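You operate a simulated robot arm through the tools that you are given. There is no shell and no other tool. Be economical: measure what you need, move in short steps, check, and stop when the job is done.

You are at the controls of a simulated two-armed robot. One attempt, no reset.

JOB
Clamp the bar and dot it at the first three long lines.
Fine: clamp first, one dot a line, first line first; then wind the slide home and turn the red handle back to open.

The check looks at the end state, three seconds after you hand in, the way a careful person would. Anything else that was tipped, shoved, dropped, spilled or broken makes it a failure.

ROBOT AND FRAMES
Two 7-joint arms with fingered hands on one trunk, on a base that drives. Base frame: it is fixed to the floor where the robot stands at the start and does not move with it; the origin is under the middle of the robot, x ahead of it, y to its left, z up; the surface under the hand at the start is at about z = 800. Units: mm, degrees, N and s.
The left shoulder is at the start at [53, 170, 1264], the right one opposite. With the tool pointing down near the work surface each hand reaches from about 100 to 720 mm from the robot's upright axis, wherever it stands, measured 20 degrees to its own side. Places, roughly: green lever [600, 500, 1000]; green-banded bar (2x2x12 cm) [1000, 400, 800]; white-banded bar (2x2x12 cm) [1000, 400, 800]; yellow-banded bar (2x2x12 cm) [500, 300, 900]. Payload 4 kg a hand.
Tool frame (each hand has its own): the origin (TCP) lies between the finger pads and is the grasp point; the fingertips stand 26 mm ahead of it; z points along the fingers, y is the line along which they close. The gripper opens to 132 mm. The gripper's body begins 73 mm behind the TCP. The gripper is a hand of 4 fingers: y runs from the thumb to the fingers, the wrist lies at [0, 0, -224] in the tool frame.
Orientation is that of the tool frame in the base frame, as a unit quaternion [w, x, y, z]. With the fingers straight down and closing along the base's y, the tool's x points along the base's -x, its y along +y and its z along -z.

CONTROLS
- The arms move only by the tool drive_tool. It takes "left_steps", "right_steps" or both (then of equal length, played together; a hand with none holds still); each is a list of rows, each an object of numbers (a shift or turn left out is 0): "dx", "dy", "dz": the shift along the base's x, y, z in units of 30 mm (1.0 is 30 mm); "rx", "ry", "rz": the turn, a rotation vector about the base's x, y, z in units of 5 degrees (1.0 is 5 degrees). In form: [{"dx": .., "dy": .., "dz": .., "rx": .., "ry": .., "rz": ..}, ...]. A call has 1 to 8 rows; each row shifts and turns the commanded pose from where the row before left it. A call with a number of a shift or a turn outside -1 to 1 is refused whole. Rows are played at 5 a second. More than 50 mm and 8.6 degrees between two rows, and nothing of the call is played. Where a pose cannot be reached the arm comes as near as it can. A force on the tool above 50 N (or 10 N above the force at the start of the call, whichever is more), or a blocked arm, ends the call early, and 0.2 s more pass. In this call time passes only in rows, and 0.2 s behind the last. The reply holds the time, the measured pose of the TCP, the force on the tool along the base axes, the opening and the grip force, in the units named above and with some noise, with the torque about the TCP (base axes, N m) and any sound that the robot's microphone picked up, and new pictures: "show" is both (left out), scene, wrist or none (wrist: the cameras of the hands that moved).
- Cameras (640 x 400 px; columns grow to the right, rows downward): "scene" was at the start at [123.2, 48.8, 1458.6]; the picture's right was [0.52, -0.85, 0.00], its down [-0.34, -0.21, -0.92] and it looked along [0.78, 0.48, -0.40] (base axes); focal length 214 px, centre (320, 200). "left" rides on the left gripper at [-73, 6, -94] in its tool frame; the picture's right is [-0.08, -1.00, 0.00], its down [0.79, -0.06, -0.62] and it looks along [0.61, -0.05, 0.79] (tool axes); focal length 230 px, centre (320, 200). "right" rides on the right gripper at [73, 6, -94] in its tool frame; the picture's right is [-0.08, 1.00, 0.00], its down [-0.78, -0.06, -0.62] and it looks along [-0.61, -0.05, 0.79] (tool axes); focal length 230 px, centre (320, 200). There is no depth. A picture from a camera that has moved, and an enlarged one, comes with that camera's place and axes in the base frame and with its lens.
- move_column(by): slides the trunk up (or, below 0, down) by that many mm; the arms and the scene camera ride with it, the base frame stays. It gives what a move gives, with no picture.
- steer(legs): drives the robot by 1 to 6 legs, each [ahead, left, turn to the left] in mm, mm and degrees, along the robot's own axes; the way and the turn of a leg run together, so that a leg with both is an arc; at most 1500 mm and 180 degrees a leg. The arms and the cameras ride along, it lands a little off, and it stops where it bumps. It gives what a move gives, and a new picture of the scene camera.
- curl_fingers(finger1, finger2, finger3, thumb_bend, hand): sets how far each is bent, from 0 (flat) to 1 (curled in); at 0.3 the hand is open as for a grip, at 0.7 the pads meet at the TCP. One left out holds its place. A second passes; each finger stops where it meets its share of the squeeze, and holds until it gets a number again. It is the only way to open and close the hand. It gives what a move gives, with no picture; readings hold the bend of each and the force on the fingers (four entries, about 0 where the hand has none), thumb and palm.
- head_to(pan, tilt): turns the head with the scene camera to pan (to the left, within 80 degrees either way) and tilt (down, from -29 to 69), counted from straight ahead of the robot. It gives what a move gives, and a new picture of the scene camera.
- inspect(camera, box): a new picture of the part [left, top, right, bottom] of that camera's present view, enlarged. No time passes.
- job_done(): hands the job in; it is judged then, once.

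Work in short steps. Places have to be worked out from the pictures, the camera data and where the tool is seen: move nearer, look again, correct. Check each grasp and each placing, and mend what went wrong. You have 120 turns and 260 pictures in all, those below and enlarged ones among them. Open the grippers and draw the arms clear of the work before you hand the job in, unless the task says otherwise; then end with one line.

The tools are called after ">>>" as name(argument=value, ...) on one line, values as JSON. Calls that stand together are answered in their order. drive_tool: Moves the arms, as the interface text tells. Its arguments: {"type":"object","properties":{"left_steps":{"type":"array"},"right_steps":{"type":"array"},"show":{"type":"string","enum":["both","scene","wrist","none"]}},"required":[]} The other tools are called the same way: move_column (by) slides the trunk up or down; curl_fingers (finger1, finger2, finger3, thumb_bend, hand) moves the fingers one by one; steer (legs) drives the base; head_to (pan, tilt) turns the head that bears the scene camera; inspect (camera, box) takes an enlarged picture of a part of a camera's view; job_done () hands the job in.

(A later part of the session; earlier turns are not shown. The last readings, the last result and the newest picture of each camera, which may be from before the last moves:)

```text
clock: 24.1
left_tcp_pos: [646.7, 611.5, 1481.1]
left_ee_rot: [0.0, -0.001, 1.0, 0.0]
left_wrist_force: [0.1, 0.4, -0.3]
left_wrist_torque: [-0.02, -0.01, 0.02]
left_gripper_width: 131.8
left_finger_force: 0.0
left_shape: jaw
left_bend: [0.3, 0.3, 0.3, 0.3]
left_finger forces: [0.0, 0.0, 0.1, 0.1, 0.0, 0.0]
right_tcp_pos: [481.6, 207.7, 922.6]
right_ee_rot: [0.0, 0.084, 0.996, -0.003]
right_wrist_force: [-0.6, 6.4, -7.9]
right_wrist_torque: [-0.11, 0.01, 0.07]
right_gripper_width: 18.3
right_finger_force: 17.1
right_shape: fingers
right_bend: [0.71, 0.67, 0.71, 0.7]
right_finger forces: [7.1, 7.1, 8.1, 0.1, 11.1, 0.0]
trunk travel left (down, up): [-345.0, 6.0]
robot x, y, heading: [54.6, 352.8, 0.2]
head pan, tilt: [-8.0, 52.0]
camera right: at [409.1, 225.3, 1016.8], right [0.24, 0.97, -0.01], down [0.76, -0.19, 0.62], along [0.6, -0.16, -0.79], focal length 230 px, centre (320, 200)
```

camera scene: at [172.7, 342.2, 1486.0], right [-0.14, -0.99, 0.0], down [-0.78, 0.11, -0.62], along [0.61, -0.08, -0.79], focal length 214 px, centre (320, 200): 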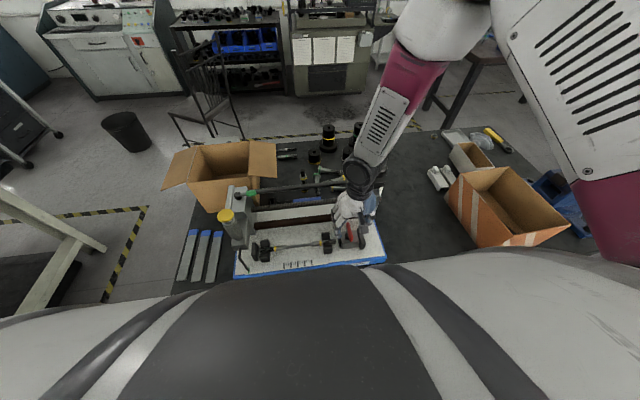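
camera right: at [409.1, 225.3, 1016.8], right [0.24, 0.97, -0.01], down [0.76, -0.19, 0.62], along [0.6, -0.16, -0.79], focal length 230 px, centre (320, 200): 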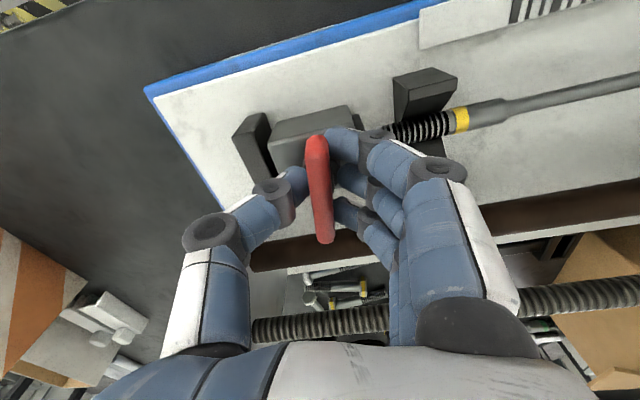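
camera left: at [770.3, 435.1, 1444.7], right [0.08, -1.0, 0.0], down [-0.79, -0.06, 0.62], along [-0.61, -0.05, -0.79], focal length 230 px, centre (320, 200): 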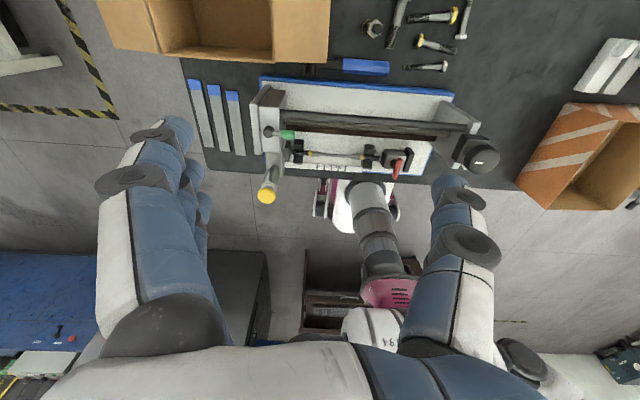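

The handle turns easily clockwise. Continue 30° more and watch the jaw.

>>> drive_tool(right_steps=[{"rz": -1}, {"rz": -1}, {"rz": -1}, {"rz": -1}, {"rz": -1}, {"rz": -1}], show="wrist")

>>> inspect(camera="scene", box=[300, 190, 400, 270])

```text
clock: 25.5
left_tcp_pos: [646.5, 613.1, 1480.8]
left_ee_rot: [0.0, -0.001, 1.0, 0.0]
left_wrist_force: [0.4, 0.5, 0.3]
left_wrist_torque: [0.02, 0.04, 0.0]
left_gripper_width: 131.9
left_finger_force: 0.0
left_shape: jaw
left_bend: [0.3, 0.3, 0.3, 0.3]
left_finger forces: [0.0, 0.0, 0.0, 0.0, 0.0, 0.1]
right_tcp_pos: [480.0, 208.4, 923.1]
right_ee_rot: [-0.001, 0.339, 0.941, -0.003]
right_wrist_force: [-2.0, 14.5, -6.5]
right_wrist_torque: [0.11, 0.13, 0.09]
right_gripper_width: 17.6
right_finger_force: 16.8
right_shape: fingers
right_bend: [0.71, 0.67, 0.71, 0.71]
right_finger forces: [7.8, 8.1, 8.6, 0.0, 9.7, 0.1]
trunk travel left (down, up): [-345.0, 6.0]
robot x, y, heading: [57.0, 351.9, 0.0]
head pan, tilt: [-8.0, 52.0]
camera right: at [427.2, 259.4, 1016.7], right [0.7, 0.72, -0.01], down [0.57, -0.55, 0.62], along [0.44, -0.43, -0.79], focal length 230 px, centre (320, 200)
```

right: 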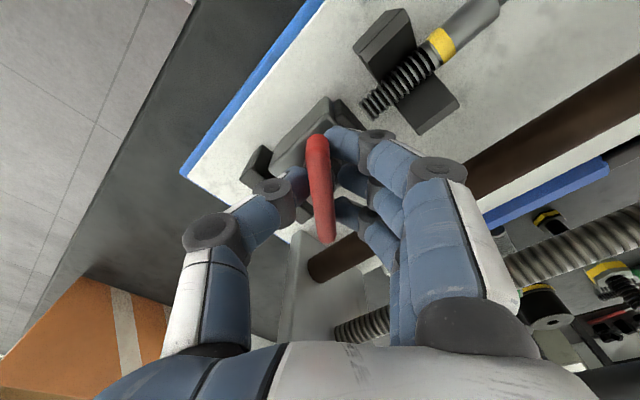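

```text
5.00 times, centred on (350, 230) of scene
camera zoom: at [173.0, 343.9, 1486.0], right [-0.14, -0.99, 0.0], down [-0.78, 0.11, -0.62], along [0.61, -0.09, -0.79], focal length 1072 px, centre (170, 50)
```

zoom: 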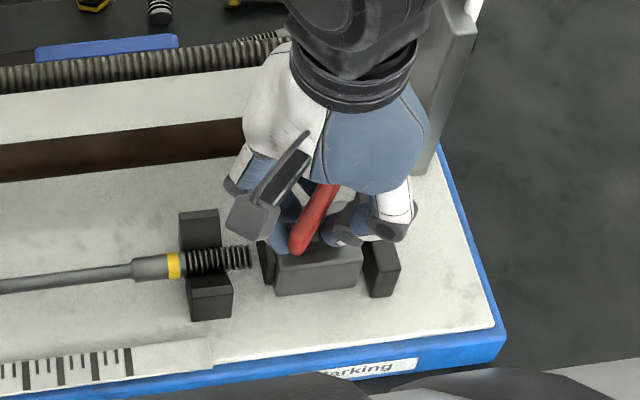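

Turning well; continue 40° clockwise.

>>> drive_tool(right_steps=[{"rz": -1}, {"rz": -1}, {"rz": -1}, {"rz": -1}, {"rz": -1}, {"rz": -1}], show="wrist")

>>> inspect(camera="scene", box=[300, 190, 400, 270])

```text
clock: 26.9
left_tcp_pos: [647.3, 614.3, 1479.5]
left_ee_rot: [0.0, -0.001, 1.0, -0.001]
left_wrist_force: [0.2, 0.4, 0.2]
left_wrist_torque: [0.01, 0.0, 0.0]
left_gripper_width: 131.8
left_finger_force: 0.0
left_shape: jaw
left_bend: [0.3, 0.3, 0.3, 0.3]
left_finger forces: [0.0, 0.0, 0.1, 0.0, 0.0, 0.0]
right_tcp_pos: [481.2, 210.5, 923.0]
right_ee_rot: [-0.002, 0.571, 0.821, -0.002]
right_wrist_force: [-0.6, 23.6, -2.9]
right_wrist_torque: [0.4, 0.17, 0.12]
right_gripper_width: 17.5
right_finger_force: 16.7
right_shape: fingers
right_bend: [0.72, 0.69, 0.71, 0.71]
right_finger forces: [6.3, 7.0, 8.7, 0.0, 11.1, 0.1]
trunk travel left (down, up): [-345.0, 6.0]
robot x, y, heading: [60.5, 350.9, 0.0]
head pan, tilt: [-8.0, 52.0]
camera right: at [460.2, 279.2, 1016.8], right [0.96, 0.27, -0.01], down [0.22, -0.76, 0.62], along [0.16, -0.59, -0.79], focal length 230 px, centre (320, 200)
```

right: 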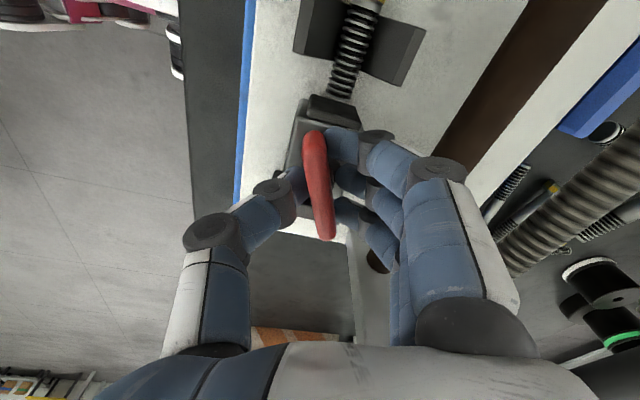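

```text
5.00 times, centred on (350, 230) of scene
camera zoom: at [172.8, 345.1, 1486.0], right [-0.14, -0.99, 0.0], down [-0.78, 0.11, -0.62], along [0.61, -0.09, -0.79], focal length 1072 px, centre (170, 50)
```

zoom: 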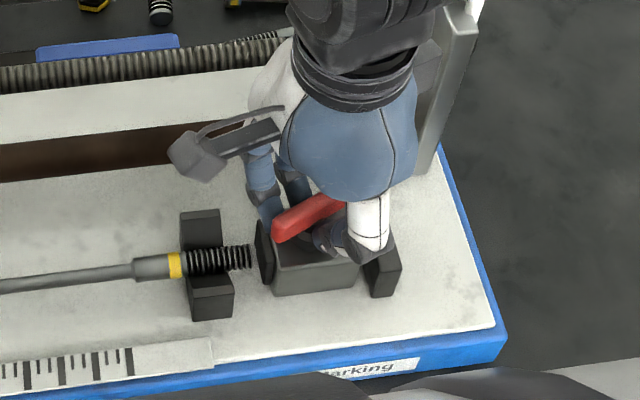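

Jaw is approaching the bar end. The +y reaction suggests the pivot is slightly to +y, so I nudge 4 mm that way while turning further.

>>> drive_tool(right_steps=[{"rz": -0.8, "dy": 0.1}, {"rz": -0.8, "dy": 0.05}, {"rz": -0.8}, {"rz": -0.8}, {"rz": -0.8}], show="wrist")

>>> inspect(camera="scene", box=[300, 190, 400, 270])

```text
clock: 28.1
left_tcp_pos: [647.2, 613.9, 1480.2]
left_ee_rot: [0.0, -0.001, 1.0, 0.0]
left_wrist_force: [-0.2, -1.0, 0.2]
left_wrist_torque: [-0.06, 0.01, -0.02]
left_gripper_width: 131.8
left_finger_force: 0.1
left_shape: jaw
left_bend: [0.3, 0.3, 0.3, 0.3]
left_finger forces: [0.0, 0.0, 0.0, 0.0, 0.0, 0.1]
right_tcp_pos: [481.0, 213.2, 923.3]
right_ee_rot: [-0.002, 0.706, 0.709, -0.002]
right_wrist_force: [3.5, 21.2, -0.7]
right_wrist_torque: [0.43, 0.09, 0.15]
right_gripper_width: 16.9
right_finger_force: 16.7
right_shape: fingers
right_bend: [0.72, 0.7, 0.71, 0.71]
right_finger forces: [5.3, 6.1, 9.2, 0.0, 13.0, 0.0]
trunk travel left (down, up): [-345.0, 6.0]
robot x, y, heading: [57.1, 354.2, 0.1]
head pan, tilt: [-8.0, 52.0]
camera right: at [485.5, 285.2, 1016.8], right [1.0, -0.07, -0.01], down [-0.05, -0.78, 0.62], along [-0.05, -0.62, -0.79], focal length 230 px, centre (320, 200)
```

right: 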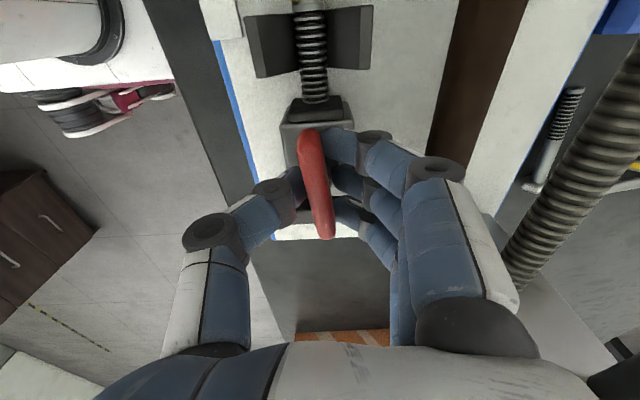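

```text
5.00 times, centred on (350, 230) of scene
camera zoom: at [173.3, 344.9, 1486.0], right [-0.14, -0.99, 0.0], down [-0.78, 0.11, -0.62], along [0.61, -0.09, -0.79], focal length 1072 px, centre (170, 50)
```

zoom: 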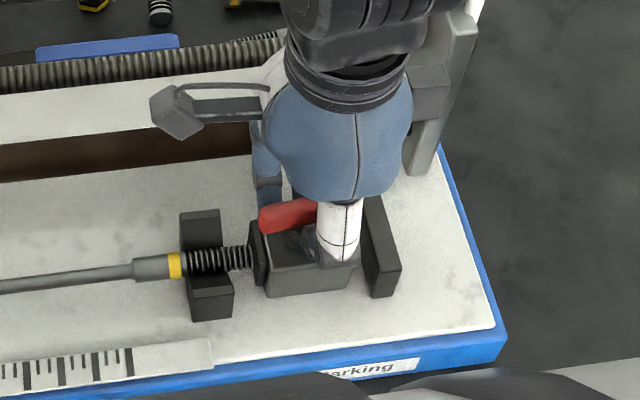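

Jaw is at the bar end now after 90°. Continue a bit to feel for the stop.

>>> drive_tool(right_steps=[{"rz": -0.6, "dy": 0.05}, {"rz": -0.6}, {"rz": -0.6}, {"rz": -0.6}], show="wrist")

>>> inspect(camera="scene", box=[300, 190, 400, 270])

```text
clock: 29.1
left_tcp_pos: [646.2, 612.4, 1480.2]
left_ee_rot: [0.0, -0.002, 1.0, -0.001]
left_wrist_force: [0.0, -0.1, -0.3]
left_wrist_torque: [0.01, 0.01, 0.0]
left_gripper_width: 132.0
left_finger_force: 0.1
left_shape: jaw
left_bend: [0.3, 0.3, 0.3, 0.3]
left_finger forces: [0.1, 0.0, 0.0, 0.0, 0.0, 0.1]
right_tcp_pos: [480.6, 216.0, 922.6]
right_ee_rot: [-0.002, 0.776, 0.631, -0.002]
right_wrist_force: [5.9, 19.0, 5.0]
right_wrist_torque: [0.43, 0.02, 0.08]
right_gripper_width: 16.6
right_finger_force: 18.6
right_shape: fingers
right_bend: [0.73, 0.71, 0.71, 0.71]
right_finger forces: [4.2, 8.1, 9.1, 0.0, 15.4, 0.0]
trunk travel left (down, up): [-345.0, 6.0]
robot x, y, heading: [59.9, 354.3, 0.5]
head pan, tilt: [-8.0, 52.0]
camera right: at [500.8, 283.5, 1016.9], right [0.96, -0.28, 0.0], down [-0.22, -0.76, 0.62], along [-0.18, -0.59, -0.79], focal length 230 px, centre (320, 200)
```

right: 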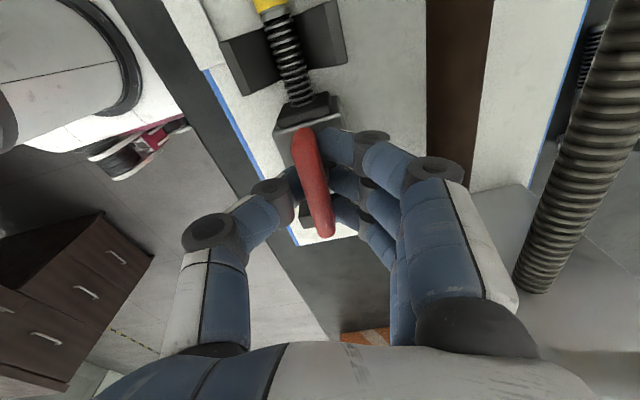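

```text
5.00 times, centred on (350, 230) of scene
camera zoom: at [173.0, 344.6, 1486.0], right [-0.14, -0.99, 0.0], down [-0.78, 0.11, -0.62], along [0.61, -0.09, -0.79], focal length 1072 px, centre (170, 50)
```

zoom: 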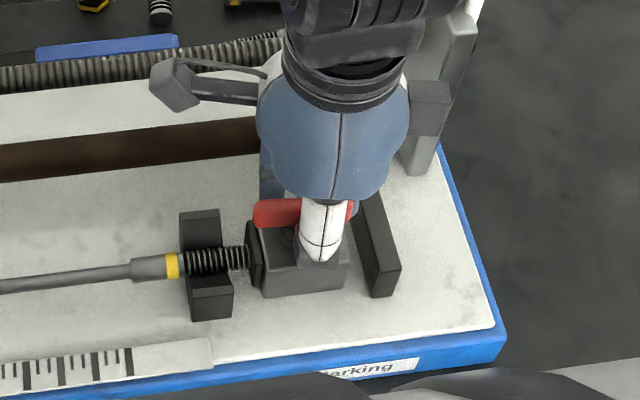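

The block itself advances toward the bar as the handle turns. I continue with a little +y follow, looking for the stop.

>>> drive_tool(right_steps=[{"rz": -0.6, "dy": 0.06}, {"rz": -0.6, "dy": 0.03}, {"rz": -0.6}, {"rz": -0.6}], show="wrist")

>>> inspect(camera="scene", box=[220, 190, 400, 280])

```text
clock: 30.1
left_tcp_pos: [647.6, 612.7, 1480.9]
left_ee_rot: [0.0, -0.001, 1.0, 0.0]
left_wrist_force: [-0.1, 0.0, 0.2]
left_wrist_torque: [0.0, 0.02, -0.03]
left_gripper_width: 132.2
left_finger_force: 0.0
left_shape: jaw
left_bend: [0.3, 0.3, 0.3, 0.3]
left_finger forces: [0.1, 0.1, 0.1, 0.0, 0.0, 0.0]
right_tcp_pos: [481.1, 217.7, 923.0]
right_ee_rot: [-0.004, 0.837, 0.547, -0.002]
right_wrist_force: [6.3, 16.2, 2.3]
right_wrist_torque: [0.42, -0.02, 0.13]
right_gripper_width: 16.3
right_finger_force: 17.4
right_shape: fingers
right_bend: [0.73, 0.71, 0.71, 0.71]
right_finger forces: [3.6, 6.6, 8.5, 0.0, 16.2, 0.0]
trunk travel left (down, up): [-345.0, 6.0]
robot x, y, heading: [58.9, 348.1, -0.0]
head pan, tilt: [-8.0, 52.0]
camera right: at [514.5, 280.3, 1017.1], right [0.88, -0.47, -0.01], down [-0.37, -0.7, 0.62], along [-0.3, -0.54, -0.79], focal length 230 px, centre (320, 200)
```

right: 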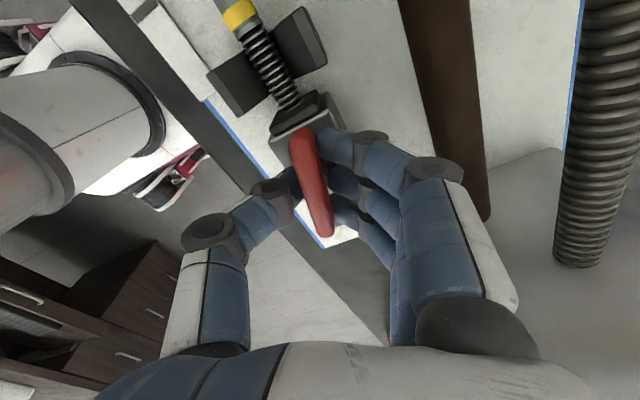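

```text
3.56 times, centred on (310, 235) of scene
camera zoom: at [173.2, 344.2, 1485.9], right [-0.14, -0.99, 0.0], down [-0.78, 0.11, -0.62], along [0.61, -0.09, -0.79], focal length 763 px, centre (356, 76)
```

zoom: 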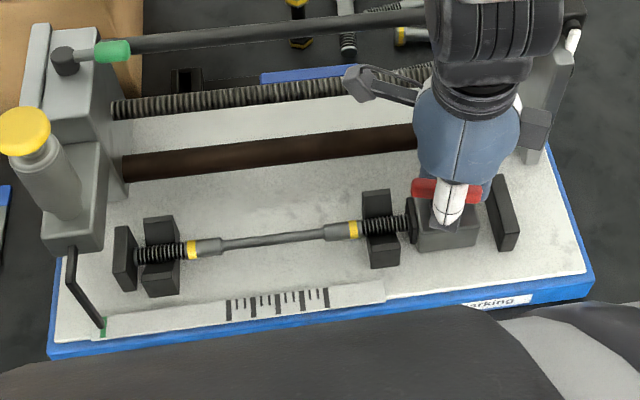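

The handle lags a little in my fingers, so resistance is building. I tighten the grip and turn a bit further.

>>> curl_fingers(hand="right", finger1=0.9, finger2=0.9, finger3=0.9, thumb_bend=0.9)

>>> drive_tool(right_steps=[{"rz": -0.6, "dy": 0.05}, {"rz": -0.6, "dy": 0.05}, {"rz": -0.6}, {"rz": -0.6}], show="wrist")

>>> inspect(camera="scene", box=[310, 200, 380, 265])

```text
clock: 31.1
left_tcp_pos: [648.1, 612.2, 1480.2]
left_ee_rot: [-0.001, -0.001, 1.0, 0.0]
left_wrist_force: [0.0, 0.3, 0.8]
left_wrist_torque: [-0.01, 0.01, 0.0]
left_gripper_width: 131.9
left_finger_force: 0.0
left_shape: jaw
left_bend: [0.3, 0.3, 0.3, 0.3]
left_finger forces: [0.0, 0.0, 0.1, 0.0, 0.0, 0.1]
right_tcp_pos: [480.2, 216.3, 923.7]
right_ee_rot: [-0.003, 0.837, 0.547, -0.003]
right_wrist_force: [4.9, 16.0, -9.2]
right_wrist_torque: [0.35, -0.05, 0.01]
right_gripper_width: 15.4
right_finger_force: 30.7
right_shape: fingers
right_bend: [0.74, 0.72, 0.71, 0.71]
right_finger forces: [10.8, 11.8, 9.8, 0.0, 28.9, 0.0]
trunk travel left (down, up): [-345.0, 6.0]
robot x, y, heading: [57.7, 352.1, 0.2]
head pan, tilt: [-8.0, 52.0]
```

```text
clock: 32.1
left_tcp_pos: [646.2, 609.3, 1481.3]
left_ee_rot: [0.001, -0.002, 1.0, 0.001]
left_wrist_force: [0.5, -0.8, -1.2]
left_wrist_torque: [-0.01, 0.0, -0.03]
left_gripper_width: 131.9
left_finger_force: 0.0
left_shape: jaw
left_bend: [0.3, 0.3, 0.3, 0.3]
left_finger forces: [0.0, 0.1, 0.1, 0.0, 0.0, 0.1]
right_tcp_pos: [478.8, 218.4, 922.8]
right_ee_rot: [-0.003, 0.89, 0.456, -0.002]
right_wrist_force: [-3.5, -0.5, -5.4]
right_wrist_torque: [0.05, 0.18, 0.38]
right_gripper_width: 13.9
right_finger_force: 34.6
right_shape: fingers
right_bend: [0.74, 0.72, 0.7, 0.71]
right_finger forces: [8.4, 14.9, 10.9, 0.0, 35.3, 0.0]
trunk travel left (down, up): [-345.0, 6.0]
robot x, y, heading: [56.7, 352.2, 0.1]
head pan, tilt: [-8.0, 52.0]
camera right: at [526.2, 272.5, 1016.3], right [0.76, -0.65, -0.01], down [-0.5, -0.6, 0.62], along [-0.4, -0.47, -0.79], focal length 230 px, centre (320, 200)
```

right: 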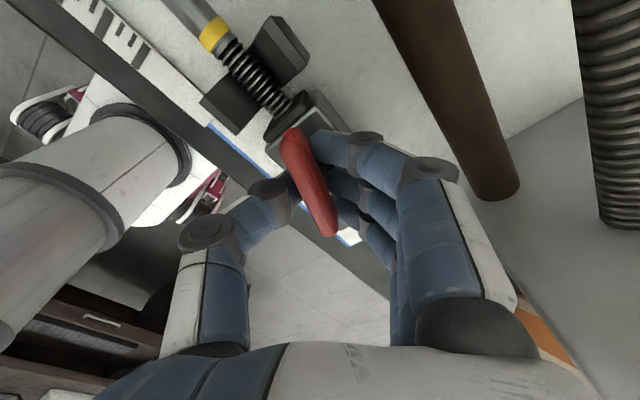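

```text
6.15 times, centred on (345, 232) of scene
camera zoom: at [172.5, 341.7, 1486.0], right [-0.14, -0.99, 0.0], down [-0.78, 0.11, -0.62], along [0.61, -0.08, -0.79], focal length 1320 px, centre (166, 0)
```

zoom: 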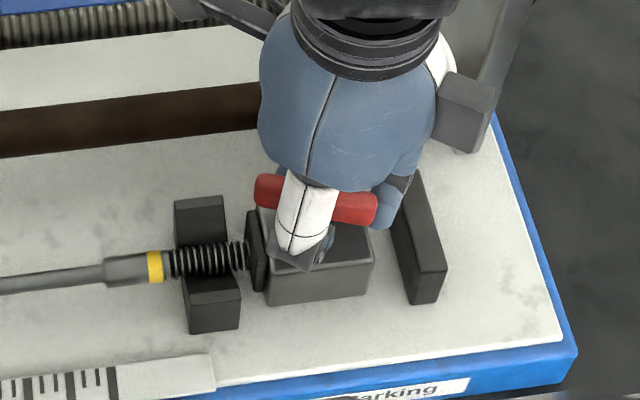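

Torque is rising (0.38). A bit more to make sure it's tight.

>>> drive_tool(right_steps=[{"rz": -0.6}, {"rz": -0.6}, {"rz": -0.6}, {"rz": -0.6}], show="wrist")

>>> inspect(camera="scene", box=[310, 200, 380, 265])

```text
clock: 33.1
left_tcp_pos: [646.5, 609.4, 1482.4]
left_ee_rot: [0.001, -0.001, 1.0, 0.001]
left_wrist_force: [-0.7, 0.1, 0.0]
left_wrist_torque: [-0.01, -0.01, 0.02]
left_gripper_width: 131.6
left_finger_force: 0.0
left_shape: jaw
left_bend: [0.3, 0.3, 0.3, 0.3]
left_finger forces: [0.0, 0.0, 0.0, 0.1, 0.0, 0.1]
right_tcp_pos: [477.4, 219.3, 922.4]
right_ee_rot: [-0.005, 0.933, 0.36, -0.002]
right_wrist_force: [-11.4, -4.7, -12.2]
right_wrist_torque: [0.09, 0.48, 0.56]
right_gripper_width: 12.4
right_finger_force: 36.1
right_shape: fingers
right_bend: [0.74, 0.72, 0.7, 0.71]
right_finger forces: [6.1, 16.9, 9.3, 0.1, 39.6, 0.0]
trunk travel left (down, up): [-345.0, 6.0]
robot x, y, heading: [59.8, 349.1, 0.1]
head pan, tilt: [-8.0, 52.0]
camera right: at [535.4, 261.2, 1016.5], right [0.61, -0.79, -0.01], down [-0.62, -0.49, 0.62], along [-0.49, -0.37, -0.79], focal length 230 px, centre (320, 200)
```

right: 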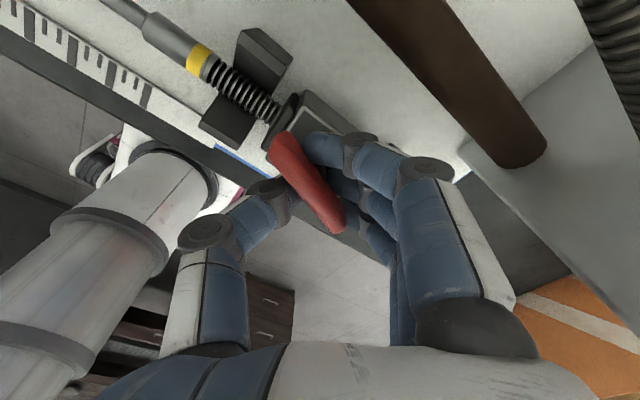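

```text
6.15 times, centred on (345, 232) of scene
camera zoom: at [171.9, 341.2, 1486.0], right [-0.14, -0.99, 0.0], down [-0.78, 0.11, -0.62], along [0.61, -0.08, -0.79], focal length 1320 px, centre (166, 0)
```

zoom: 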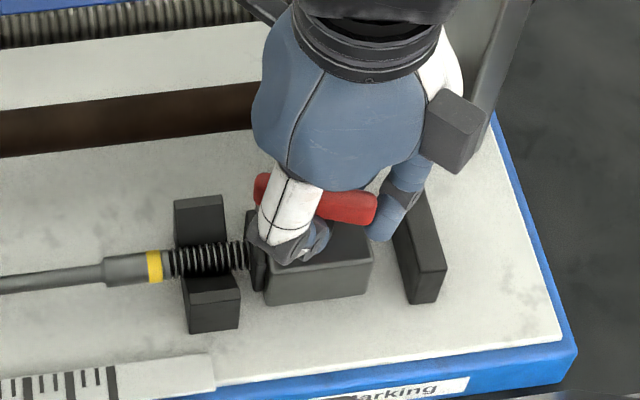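

The handle stopped moving while the hand slips at 0.56 N·m: hard stop, jaw pressed onto the bar. I open the fingers and lift away.

>>> curl_fingers(hand="right", finger1=0.5, finger2=0.5, finger3=0.5, thumb_bend=0.5)

>>> drive_tool(right_steps=[{"dz": 1}, {"dz": 1}, {"dz": 1}, {"dz": 1}, {"dz": 1}, {"dz": 1, "rz": 1}, {"rz": 1, "dz": 1}, {"rz": 1}], show="both")

>>> inspect(camera="scene", box=[220, 190, 400, 280])

```text
clock: 34.1
left_tcp_pos: [645.5, 610.1, 1481.2]
left_ee_rot: [0.0, 0.0, 1.0, 0.001]
left_wrist_force: [-0.2, -0.4, -0.6]
left_wrist_torque: [-0.03, 0.01, -0.02]
left_gripper_width: 132.0
left_finger_force: 0.1
left_shape: jaw
left_bend: [0.3, 0.3, 0.3, 0.3]
left_finger forces: [0.0, 0.0, 0.0, 0.0, 0.0, 0.0]
right_tcp_pos: [478.9, 219.5, 923.2]
right_ee_rot: [-0.002, 0.933, 0.36, 0.0]
right_wrist_force: [0.0, -0.8, 0.1]
right_wrist_torque: [-0.01, 0.01, 0.02]
right_gripper_width: 70.2
right_finger_force: 0.1
right_shape: fingers
right_bend: [0.5, 0.5, 0.5, 0.5]
right_finger forces: [0.0, 0.0, 0.1, 0.0, 0.0, 0.0]
trunk travel left (down, up): [-345.0, 6.0]
robot x, y, heading: [57.3, 350.3, 0.1]
head pan, tilt: [-8.0, 52.0]
```

```text
clock: 35.9
left_tcp_pos: [647.1, 609.7, 1481.4]
left_ee_rot: [0.0, 0.0, 1.0, 0.0]
left_wrist_force: [0.5, 0.6, -1.0]
left_wrist_torque: [-0.03, 0.0, 0.0]
left_gripper_width: 132.0
left_finger_force: 0.1
left_shape: jaw
left_bend: [0.3, 0.3, 0.3, 0.3]
left_finger forces: [0.0, 0.0, 0.0, 0.0, 0.0, 0.1]
right_tcp_pos: [481.5, 218.4, 1132.0]
right_ee_rot: [-0.002, 0.877, 0.48, -0.001]
right_wrist_force: [0.6, -0.3, 0.4]
right_wrist_torque: [0.0, 0.03, -0.02]
right_gripper_width: 70.1
right_finger_force: 0.1
right_shape: fingers
right_bend: [0.5, 0.5, 0.5, 0.5]
right_finger forces: [0.1, 0.0, 0.1, 0.0, 0.0, 0.0]
trunk travel left (down, up): [-345.0, 6.0]
robot x, y, heading: [58.5, 351.0, 0.1]
head pan, tilt: [-8.0, 52.0]
camera scene: at [173.1, 342.1, 1485.9], right [-0.14, -0.99, 0.0], down [-0.78, 0.11, -0.62], along [0.61, -0.08, -0.79], focal length 214 px, centre (320, 200)
camera right: at [524.5, 274.8, 1227.2], right [0.8, -0.6, -0.01], down [-0.47, -0.63, 0.62], along [-0.38, -0.49, -0.79], focal length 230 px, centre (320, 200)
```

scene: 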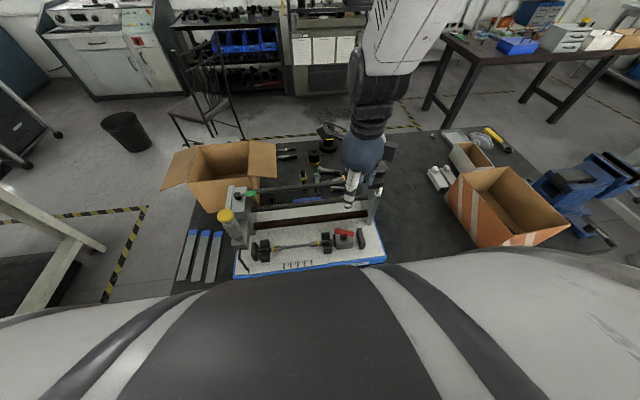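
right: 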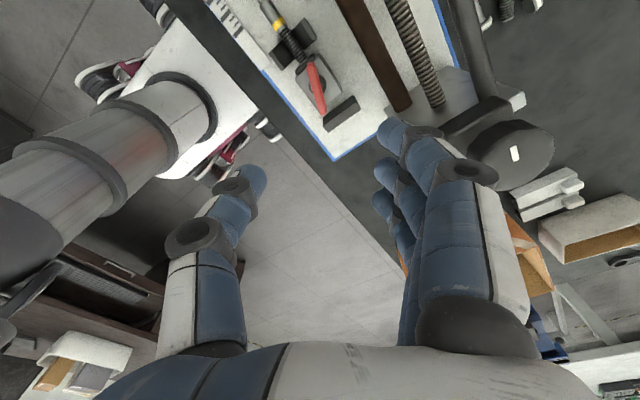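

```text
3.56 times, centred on (310, 235) of scene
camera zoom: at [173.1, 342.1, 1485.9], right [-0.14, -0.99, 0.0], down [-0.78, 0.11, -0.62], along [0.61, -0.08, -0.79], focal length 763 px, centre (356, 76)
```

zoom: 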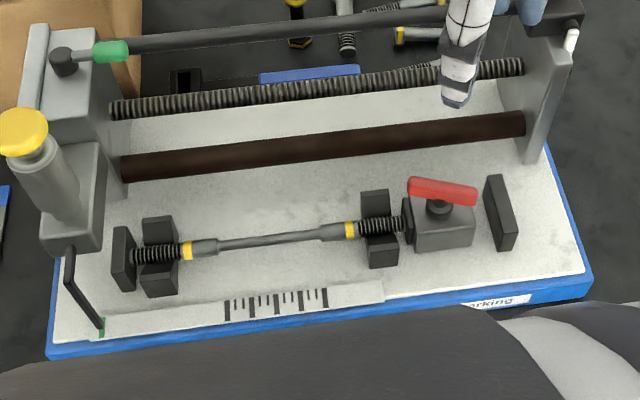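

Clamped: jaw on the bar, handle stays. Next the winding knob: I move the right hand above it.

>>> drive_tool(right_steps=[{"dz": 1}, {"dz": 1}, {"dx": 0.6, "dy": -0.55, "rz": 1}, {"dx": 0.6, "dy": -0.55, "rz": 1}, {"dx": 0.6, "dy": -0.55, "rz": 1}, {"dx": 0.6, "dy": -0.55, "rz": 1}, {"dx": 0.6, "dy": -0.55, "rz": 1}, {"dx": 0.6, "dy": -0.55, "rz": 1}], show="both")

>>> inspect(camera="scene", box=[320, 130, 440, 240])

```text
clock: 37.7
left_tcp_pos: [646.7, 610.0, 1480.7]
left_ee_rot: [0.001, -0.001, 1.0, 0.001]
left_wrist_force: [0.0, 0.5, 0.5]
left_wrist_torque: [0.0, 0.0, -0.01]
left_gripper_width: 132.1
left_finger_force: 0.0
left_shape: jaw
left_bend: [0.3, 0.3, 0.3, 0.3]
left_finger forces: [0.0, 0.1, 0.0, 0.1, 0.1, 0.1]
right_tcp_pos: [591.1, 119.0, 1192.5]
right_ee_rot: [-0.003, 0.723, 0.691, -0.002]
right_wrist_force: [0.5, -0.8, 0.5]
right_wrist_torque: [0.01, 0.05, 0.01]
right_gripper_width: 70.2
right_finger_force: 0.1
right_shape: fingers
right_bend: [0.5, 0.5, 0.5, 0.5]
right_finger forces: [0.0, 0.1, 0.0, 0.1, 0.0, 0.1]
trunk travel left (down, up): [-345.0, 6.0]
robot x, y, heading: [60.8, 352.0, -0.3]
head pan, tilt: [-8.0, 52.0]
camera scene: at [173.4, 341.3, 1485.9], right [-0.14, -0.99, 0.0], down [-0.78, 0.11, -0.62], along [0.61, -0.08, -0.79], focal length 214 px, centre (320, 200)
camera right: at [598.5, 190.5, 1286.4], right [0.99, -0.12, -0.01], down [-0.09, -0.78, 0.62], along [-0.08, -0.61, -0.79], focal length 230 px, centre (320, 200)
```

scene: 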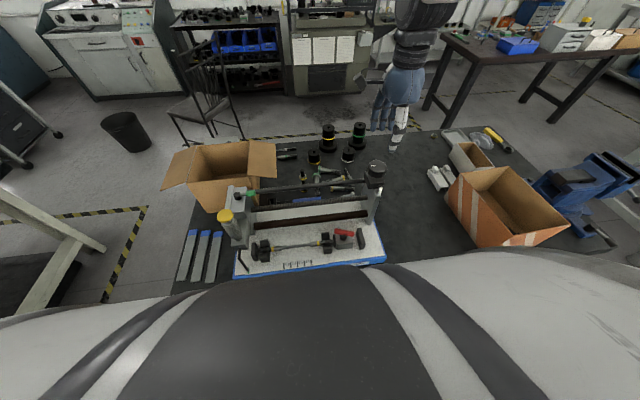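
right: 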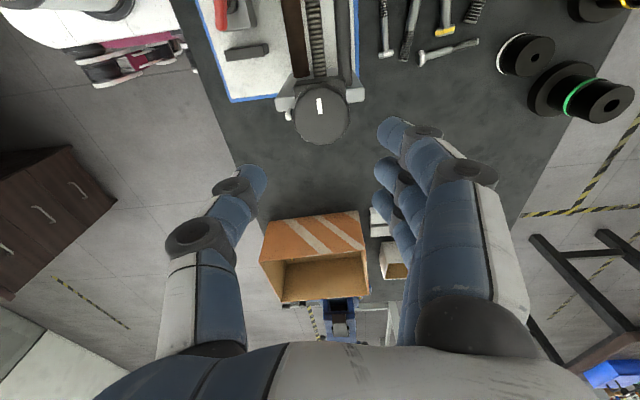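

```text
3.64 times, centred on (380, 185) of scene
camera zoom: at [173.4, 341.3, 1485.9], right [-0.14, -0.99, 0.0], down [-0.78, 0.11, -0.62], along [0.61, -0.08, -0.79], focal length 780 px, centre (102, 254)
```

zoom: 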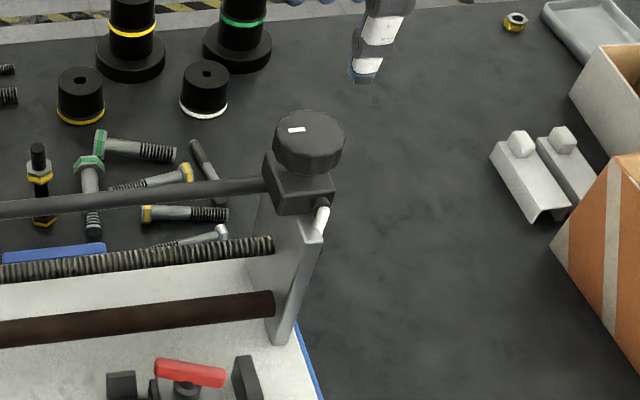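

Knob centre ≈[589,119.5], top ≈1057, diameter ≈54. I open a bit and descend around it.

>>> curl_fingers(hand="right", finger1=0.4, finger2=0.4, finger3=0.4, thumb_bend=0.4)

>>> drive_tool(right_steps=[{"dz": -1}, {"dz": -1}, {"dz": -1}, {"dz": -0.9, "dx": -0.05}], show="wrist")

>>> inspect(camera="scene", box=[330, 120, 430, 220])

```text
clock: 38.7
left_tcp_pos: [646.6, 609.4, 1481.3]
left_ee_rot: [0.001, -0.001, 1.0, 0.001]
left_wrist_force: [-0.1, -0.5, 0.2]
left_wrist_torque: [0.01, 0.01, 0.0]
left_gripper_width: 132.0
left_finger_force: 0.0
left_shape: jaw
left_bend: [0.3, 0.3, 0.3, 0.3]
left_finger forces: [0.0, 0.0, 0.1, 0.0, 0.0, 0.0]
right_tcp_pos: [588.1, 119.9, 1192.6]
right_ee_rot: [-0.002, 0.724, 0.69, -0.002]
right_wrist_force: [-0.9, 0.2, 0.3]
right_wrist_torque: [0.0, 0.01, -0.02]
right_gripper_width: 103.0
right_finger_force: 0.0
right_shape: fingers
right_bend: [0.4, 0.4, 0.4, 0.4]
right_finger forces: [0.0, 0.0, 0.0, 0.1, 0.0, 0.0]
trunk travel left (down, up): [-345.0, 6.0]
robot x, y, heading: [58.5, 354.6, 0.2]
head pan, tilt: [-8.0, 52.0]
```

```text
clock: 39.7
left_tcp_pos: [648.5, 610.6, 1480.1]
left_ee_rot: [-0.001, -0.001, 1.0, 0.0]
left_wrist_force: [0.2, -0.5, -0.5]
left_wrist_torque: [0.01, 0.01, 0.0]
left_gripper_width: 131.9
left_finger_force: 0.0
left_shape: jaw
left_bend: [0.3, 0.3, 0.3, 0.3]
left_finger forces: [0.1, 0.0, 0.0, 0.0, 0.0, 0.1]
right_tcp_pos: [589.3, 119.4, 1075.0]
right_ee_rot: [-0.003, 0.724, 0.69, -0.002]
right_wrist_force: [0.2, -0.2, -0.7]
right_wrist_torque: [0.0, -0.04, 0.0]
right_gripper_width: 103.3
right_finger_force: 0.0
right_shape: fingers
right_bend: [0.4, 0.4, 0.4, 0.4]
right_finger forces: [0.0, 0.0, 0.0, 0.1, 0.0, 0.0]
trunk travel left (down, up): [-345.0, 6.0]
robot x, y, heading: [60.1, 347.9, 0.1]
head pan, tilt: [-8.0, 52.0]
camera right: at [597.6, 191.2, 1169.9], right [0.99, -0.12, -0.01], down [-0.09, -0.78, 0.62], along [-0.08, -0.61, -0.79], focal length 230 px, centre (320, 200)
```

right: 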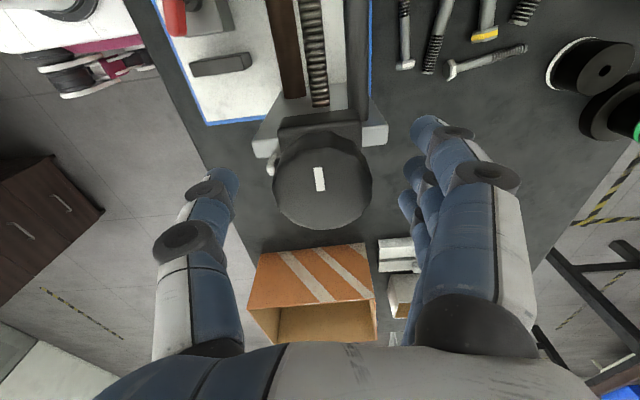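

```text
4.00 times, centred on (380, 170) of scene
camera zoom: at [173.2, 342.0, 1485.9], right [-0.14, -0.99, 0.0], down [-0.78, 0.11, -0.62], along [0.61, -0.08, -0.79], focal length 858 px, centre (80, 320)
```

zoom: 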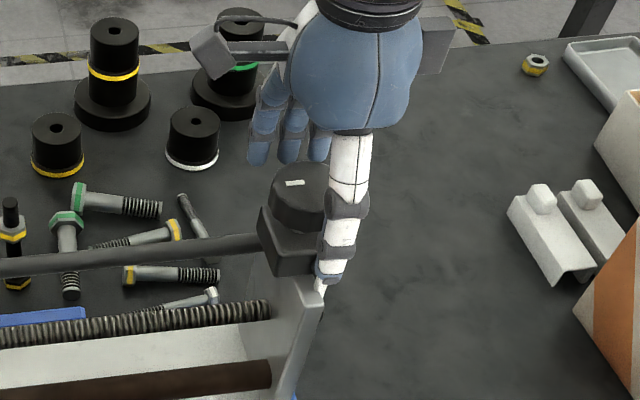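

Well centred. Descend 17 mm and close on the knob.

>>> drive_tool(right_steps=[{"dz": -0.55}], show="none")

>>> curl_fingers(hand="right", finger1=0.75, finger2=0.75, finger3=0.75, thumb_bend=0.75)

>>> inspect(camera="right", box=[120, 40, 600, 340])

>>> inspect(camera="scene", box=[330, 120, 430, 220])

```text
clock: 40.1
left_tcp_pos: [646.7, 610.7, 1479.8]
left_ee_rot: [0.0, -0.001, 1.0, 0.001]
left_wrist_force: [-0.3, -0.1, 1.1]
left_wrist_torque: [0.0, -0.03, -0.07]
left_gripper_width: 132.1
left_finger_force: 0.0
left_shape: jaw
left_bend: [0.3, 0.3, 0.3, 0.3]
left_finger forces: [0.1, 0.0, 0.1, 0.1, 0.0, 0.0]
right_tcp_pos: [587.7, 120.5, 1059.2]
right_ee_rot: [-0.002, 0.724, 0.69, -0.003]
right_wrist_force: [0.4, 0.1, -0.3]
right_wrist_torque: [0.0, -0.03, 0.01]
right_gripper_width: 103.1
right_finger_force: 0.0
right_shape: fingers
right_bend: [0.4, 0.4, 0.4, 0.4]
right_finger forces: [0.0, 0.0, 0.0, 0.0, 0.0, 0.0]
trunk travel left (down, up): [-345.0, 6.0]
robot x, y, heading: [56.9, 352.9, 0.3]
head pan, tilt: [-8.0, 52.0]
```

```text
clock: 41.1
left_tcp_pos: [646.9, 610.8, 1481.8]
left_ee_rot: [0.001, -0.001, 1.0, 0.0]
left_wrist_force: [-0.4, -0.3, -0.1]
left_wrist_torque: [0.02, 0.01, -0.01]
left_gripper_width: 132.2
left_finger_force: 0.1
left_shape: jaw
left_bend: [0.3, 0.3, 0.3, 0.3]
left_finger forces: [0.0, 0.1, 0.0, 0.1, 0.1, 0.1]
right_tcp_pos: [589.2, 120.3, 1061.0]
right_ee_rot: [-0.001, 0.724, 0.69, 0.0]
right_wrist_force: [10.9, -2.7, 20.1]
right_wrist_torque: [-0.19, -2.19, -0.06]
right_gripper_width: 44.1
right_finger_force: 52.5
right_shape: fingers
right_bend: [0.61, 0.61, 0.6, 0.63]
right_finger forces: [25.4, 27.8, 26.4, 0.0, 25.1, 0.1]
trunk travel left (down, up): [-345.0, 6.0]
robot x, y, heading: [59.7, 349.1, 0.1]
head pan, tilt: [-8.0, 52.0]
```

```text
1.33 times, centred on (360, 190) of right
camera zoom: at [597.1, 191.3, 1155.1], right [0.99, -0.12, 0.0], down [-0.1, -0.78, 0.62], along [-0.08, -0.61, -0.79], focal length 307 px, centre (267, 213)
```

zoom: 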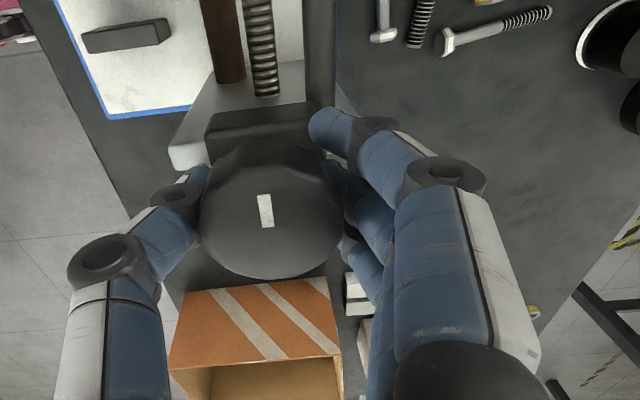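

```text
4.00 times, centred on (380, 170) of scene
camera zoom: at [172.3, 342.4, 1486.1], right [-0.14, -0.99, 0.0], down [-0.78, 0.11, -0.62], along [0.61, -0.08, -0.79], focal length 858 px, centre (80, 320)
```

zoom: 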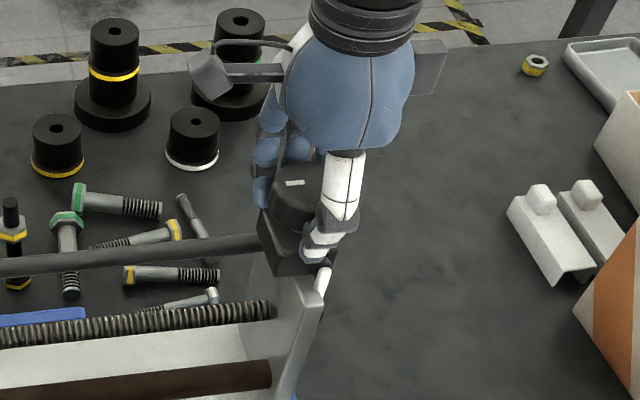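

Good grip on the knob. Test a small clockwise turn.

>>> drive_tool(right_steps=[{"rz": -0.5}, {"rz": -0.5}, {"rz": -0.5}], show="wrist")

>>> inspect(camera="scene", box=[210, 170, 350, 280])

```text
clock: 41.9
left_tcp_pos: [646.4, 613.7, 1481.0]
left_ee_rot: [0.0, -0.001, 1.0, -0.001]
left_wrist_force: [-0.1, 0.0, 0.1]
left_wrist_torque: [-0.03, 0.01, 0.0]
left_gripper_width: 131.8
left_finger_force: 0.0
left_shape: jaw
left_bend: [0.3, 0.3, 0.3, 0.3]
left_finger forces: [0.1, 0.0, 0.1, 0.0, 0.0, 0.1]
right_tcp_pos: [588.2, 123.1, 1061.1]
right_ee_rot: [-0.001, 0.766, 0.643, 0.0]
right_wrist_force: [16.0, 12.6, 21.2]
right_wrist_torque: [-0.08, -2.37, 0.8]
right_gripper_width: 41.9
right_finger_force: 56.2
right_shape: fingers
right_bend: [0.62, 0.62, 0.6, 0.64]
right_finger forces: [20.8, 39.8, 26.4, 0.1, 25.6, 0.0]
trunk travel left (down, up): [-345.0, 6.0]
robot x, y, heading: [57.9, 351.5, 0.3]
head pan, tilt: [-8.0, 52.0]
camera right: at [606.2, 193.1, 1155.0], right [0.97, -0.25, 0.0], down [-0.2, -0.76, 0.62], along [-0.16, -0.6, -0.79], focal length 230 px, centre (320, 200)
```

right: 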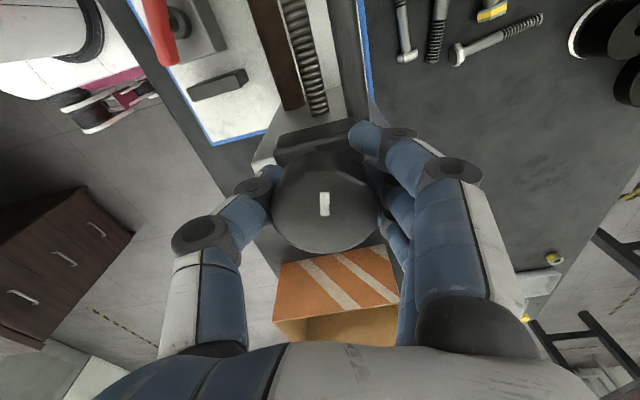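

```text
3.64 times, centred on (280, 225) of scene
camera zoom: at [172.9, 345.1, 1486.0], right [-0.14, -0.99, 0.0], down [-0.78, 0.11, -0.62], along [0.61, -0.09, -0.79], focal length 780 px, centre (466, 109)
```

zoom: 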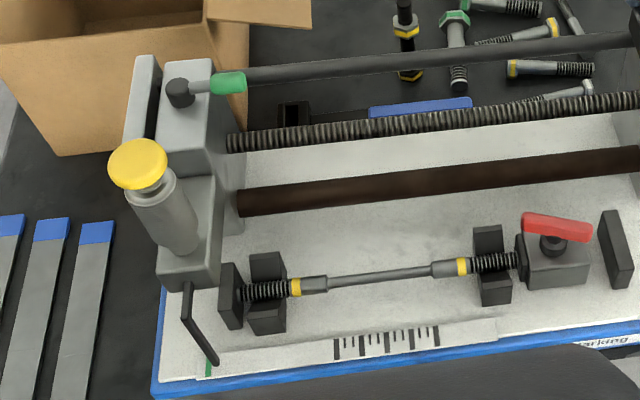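

Clockwise resists (0.8 N·m, mark didn't move). Turn back and test counter-clockwise.

>>> drive_tool(right_steps=[{"rz": 0.5}, {"rz": 0.5}, {"rz": 0.5}, {"rz": 0.5}, {"rz": 0.5}, {"rz": 0.5}], show="wrist")

>>> inspect(camera="scene", box=[210, 170, 350, 280])

```text
clock: 43.3
left_tcp_pos: [646.4, 608.2, 1482.4]
left_ee_rot: [0.001, 0.0, 1.0, 0.001]
left_wrist_force: [0.1, 0.4, -0.2]
left_wrist_torque: [0.0, 0.0, 0.0]
left_gripper_width: 131.7
left_finger_force: 0.1
left_shape: jaw
left_bend: [0.3, 0.3, 0.3, 0.3]
left_finger forces: [0.0, 0.1, 0.0, 0.0, 0.0, 0.0]
right_tcp_pos: [587.7, 117.8, 1061.2]
right_ee_rot: [0.0, 0.678, 0.735, 0.0]
right_wrist_force: [13.3, -15.6, 29.6]
right_wrist_torque: [-0.34, -2.23, -1.61]
right_gripper_width: 45.6
right_finger_force: 55.0
right_shape: fingers
right_bend: [0.62, 0.62, 0.61, 0.65]
right_finger forces: [34.2, 33.3, 19.5, 0.0, 23.7, 0.0]
trunk travel left (down, up): [-345.0, 6.0]
robot x, y, heading: [56.1, 354.1, 0.0]
head pan, tilt: [-8.0, 52.0]
camera right: at [586.7, 188.6, 1155.0], right [1.0, 0.0, 0.0], down [0.0, -0.79, 0.62], along [0.0, -0.62, -0.79], focal length 230 px, centre (320, 200)
```

right: 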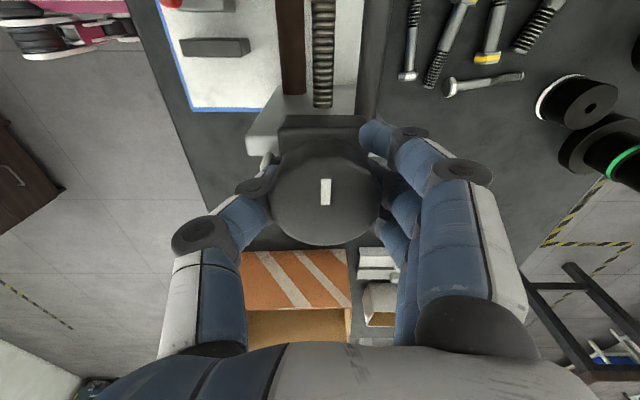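

```text
3.64 times, centred on (280, 225) of scene
camera zoom: at [171.7, 340.5, 1486.2], right [-0.14, -0.99, 0.0], down [-0.78, 0.11, -0.62], along [0.61, -0.08, -0.79], focal length 780 px, centre (466, 109)
```

zoom: 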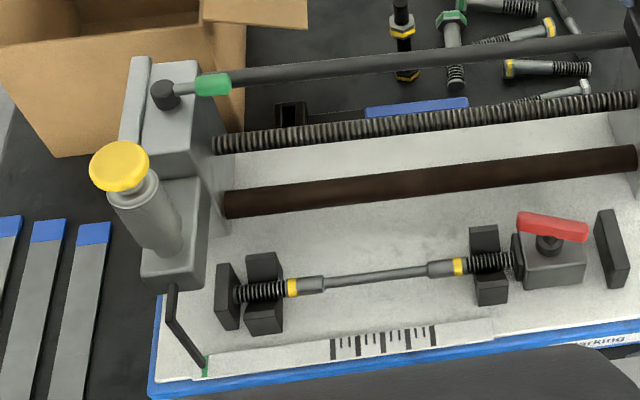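

The mark did follow the hand; counter-clockwise now meets the home stop (-1.6 N·m), and the pointer had shifted off the green mark with the clockwise turn. I turn clockwise ~40° and measure the travel.

>>> drive_tool(right_steps=[{"rz": -0.9}, {"rz": -0.9}, {"rz": -0.9}, {"rz": -0.9}, {"rz": -0.9}, {"rz": -0.9}, {"rz": -0.9}, {"rz": -0.9}], show="wrist")

>>> inspect(camera="scene", box=[210, 170, 350, 280])

```text
clock: 45.1
left_tcp_pos: [646.8, 613.7, 1481.1]
left_ee_rot: [0.001, 0.0, 1.0, -0.001]
left_wrist_force: [0.7, 0.0, 1.0]
left_wrist_torque: [-0.03, 0.02, 0.02]
left_gripper_width: 131.8
left_finger_force: 0.1
left_shape: jaw
left_bend: [0.3, 0.3, 0.3, 0.3]
left_finger forces: [0.0, 0.0, 0.0, 0.0, 0.1, 0.0]
right_tcp_pos: [587.7, 121.6, 1060.8]
right_ee_rot: [0.0, 0.871, 0.491, 0.0]
right_wrist_force: [15.3, 15.4, 27.1]
right_wrist_torque: [0.1, -1.21, 2.51]
right_gripper_width: 40.5
right_finger_force: 55.0
right_shape: fingers
right_bend: [0.62, 0.6, 0.65, 0.65]
right_finger forces: [17.0, 49.0, 4.8, 0.1, 39.1, 0.0]
trunk travel left (down, up): [-345.0, 6.0]
robot x, y, heading: [58.1, 350.6, 0.1]
head pan, tilt: [-8.0, 52.0]
camera right: at [629.5, 179.7, 1155.0], right [0.81, -0.58, 0.0], down [-0.46, -0.64, 0.62], along [-0.36, -0.5, -0.79], focal length 230 px, centre (320, 200)
```

right: 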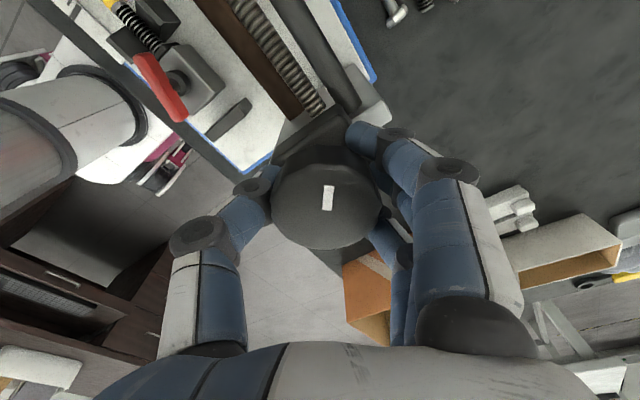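

```text
3.64 times, centred on (280, 225) of scene
camera zoom: at [172.5, 345.0, 1486.1], right [-0.14, -0.99, 0.0], down [-0.78, 0.11, -0.62], along [0.61, -0.09, -0.79], focal length 780 px, centre (466, 109)
```

zoom: 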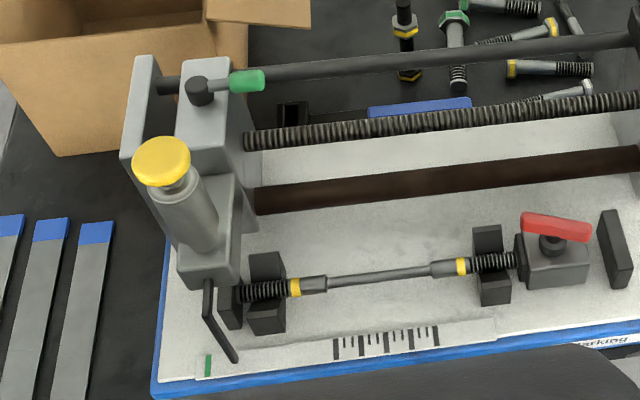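

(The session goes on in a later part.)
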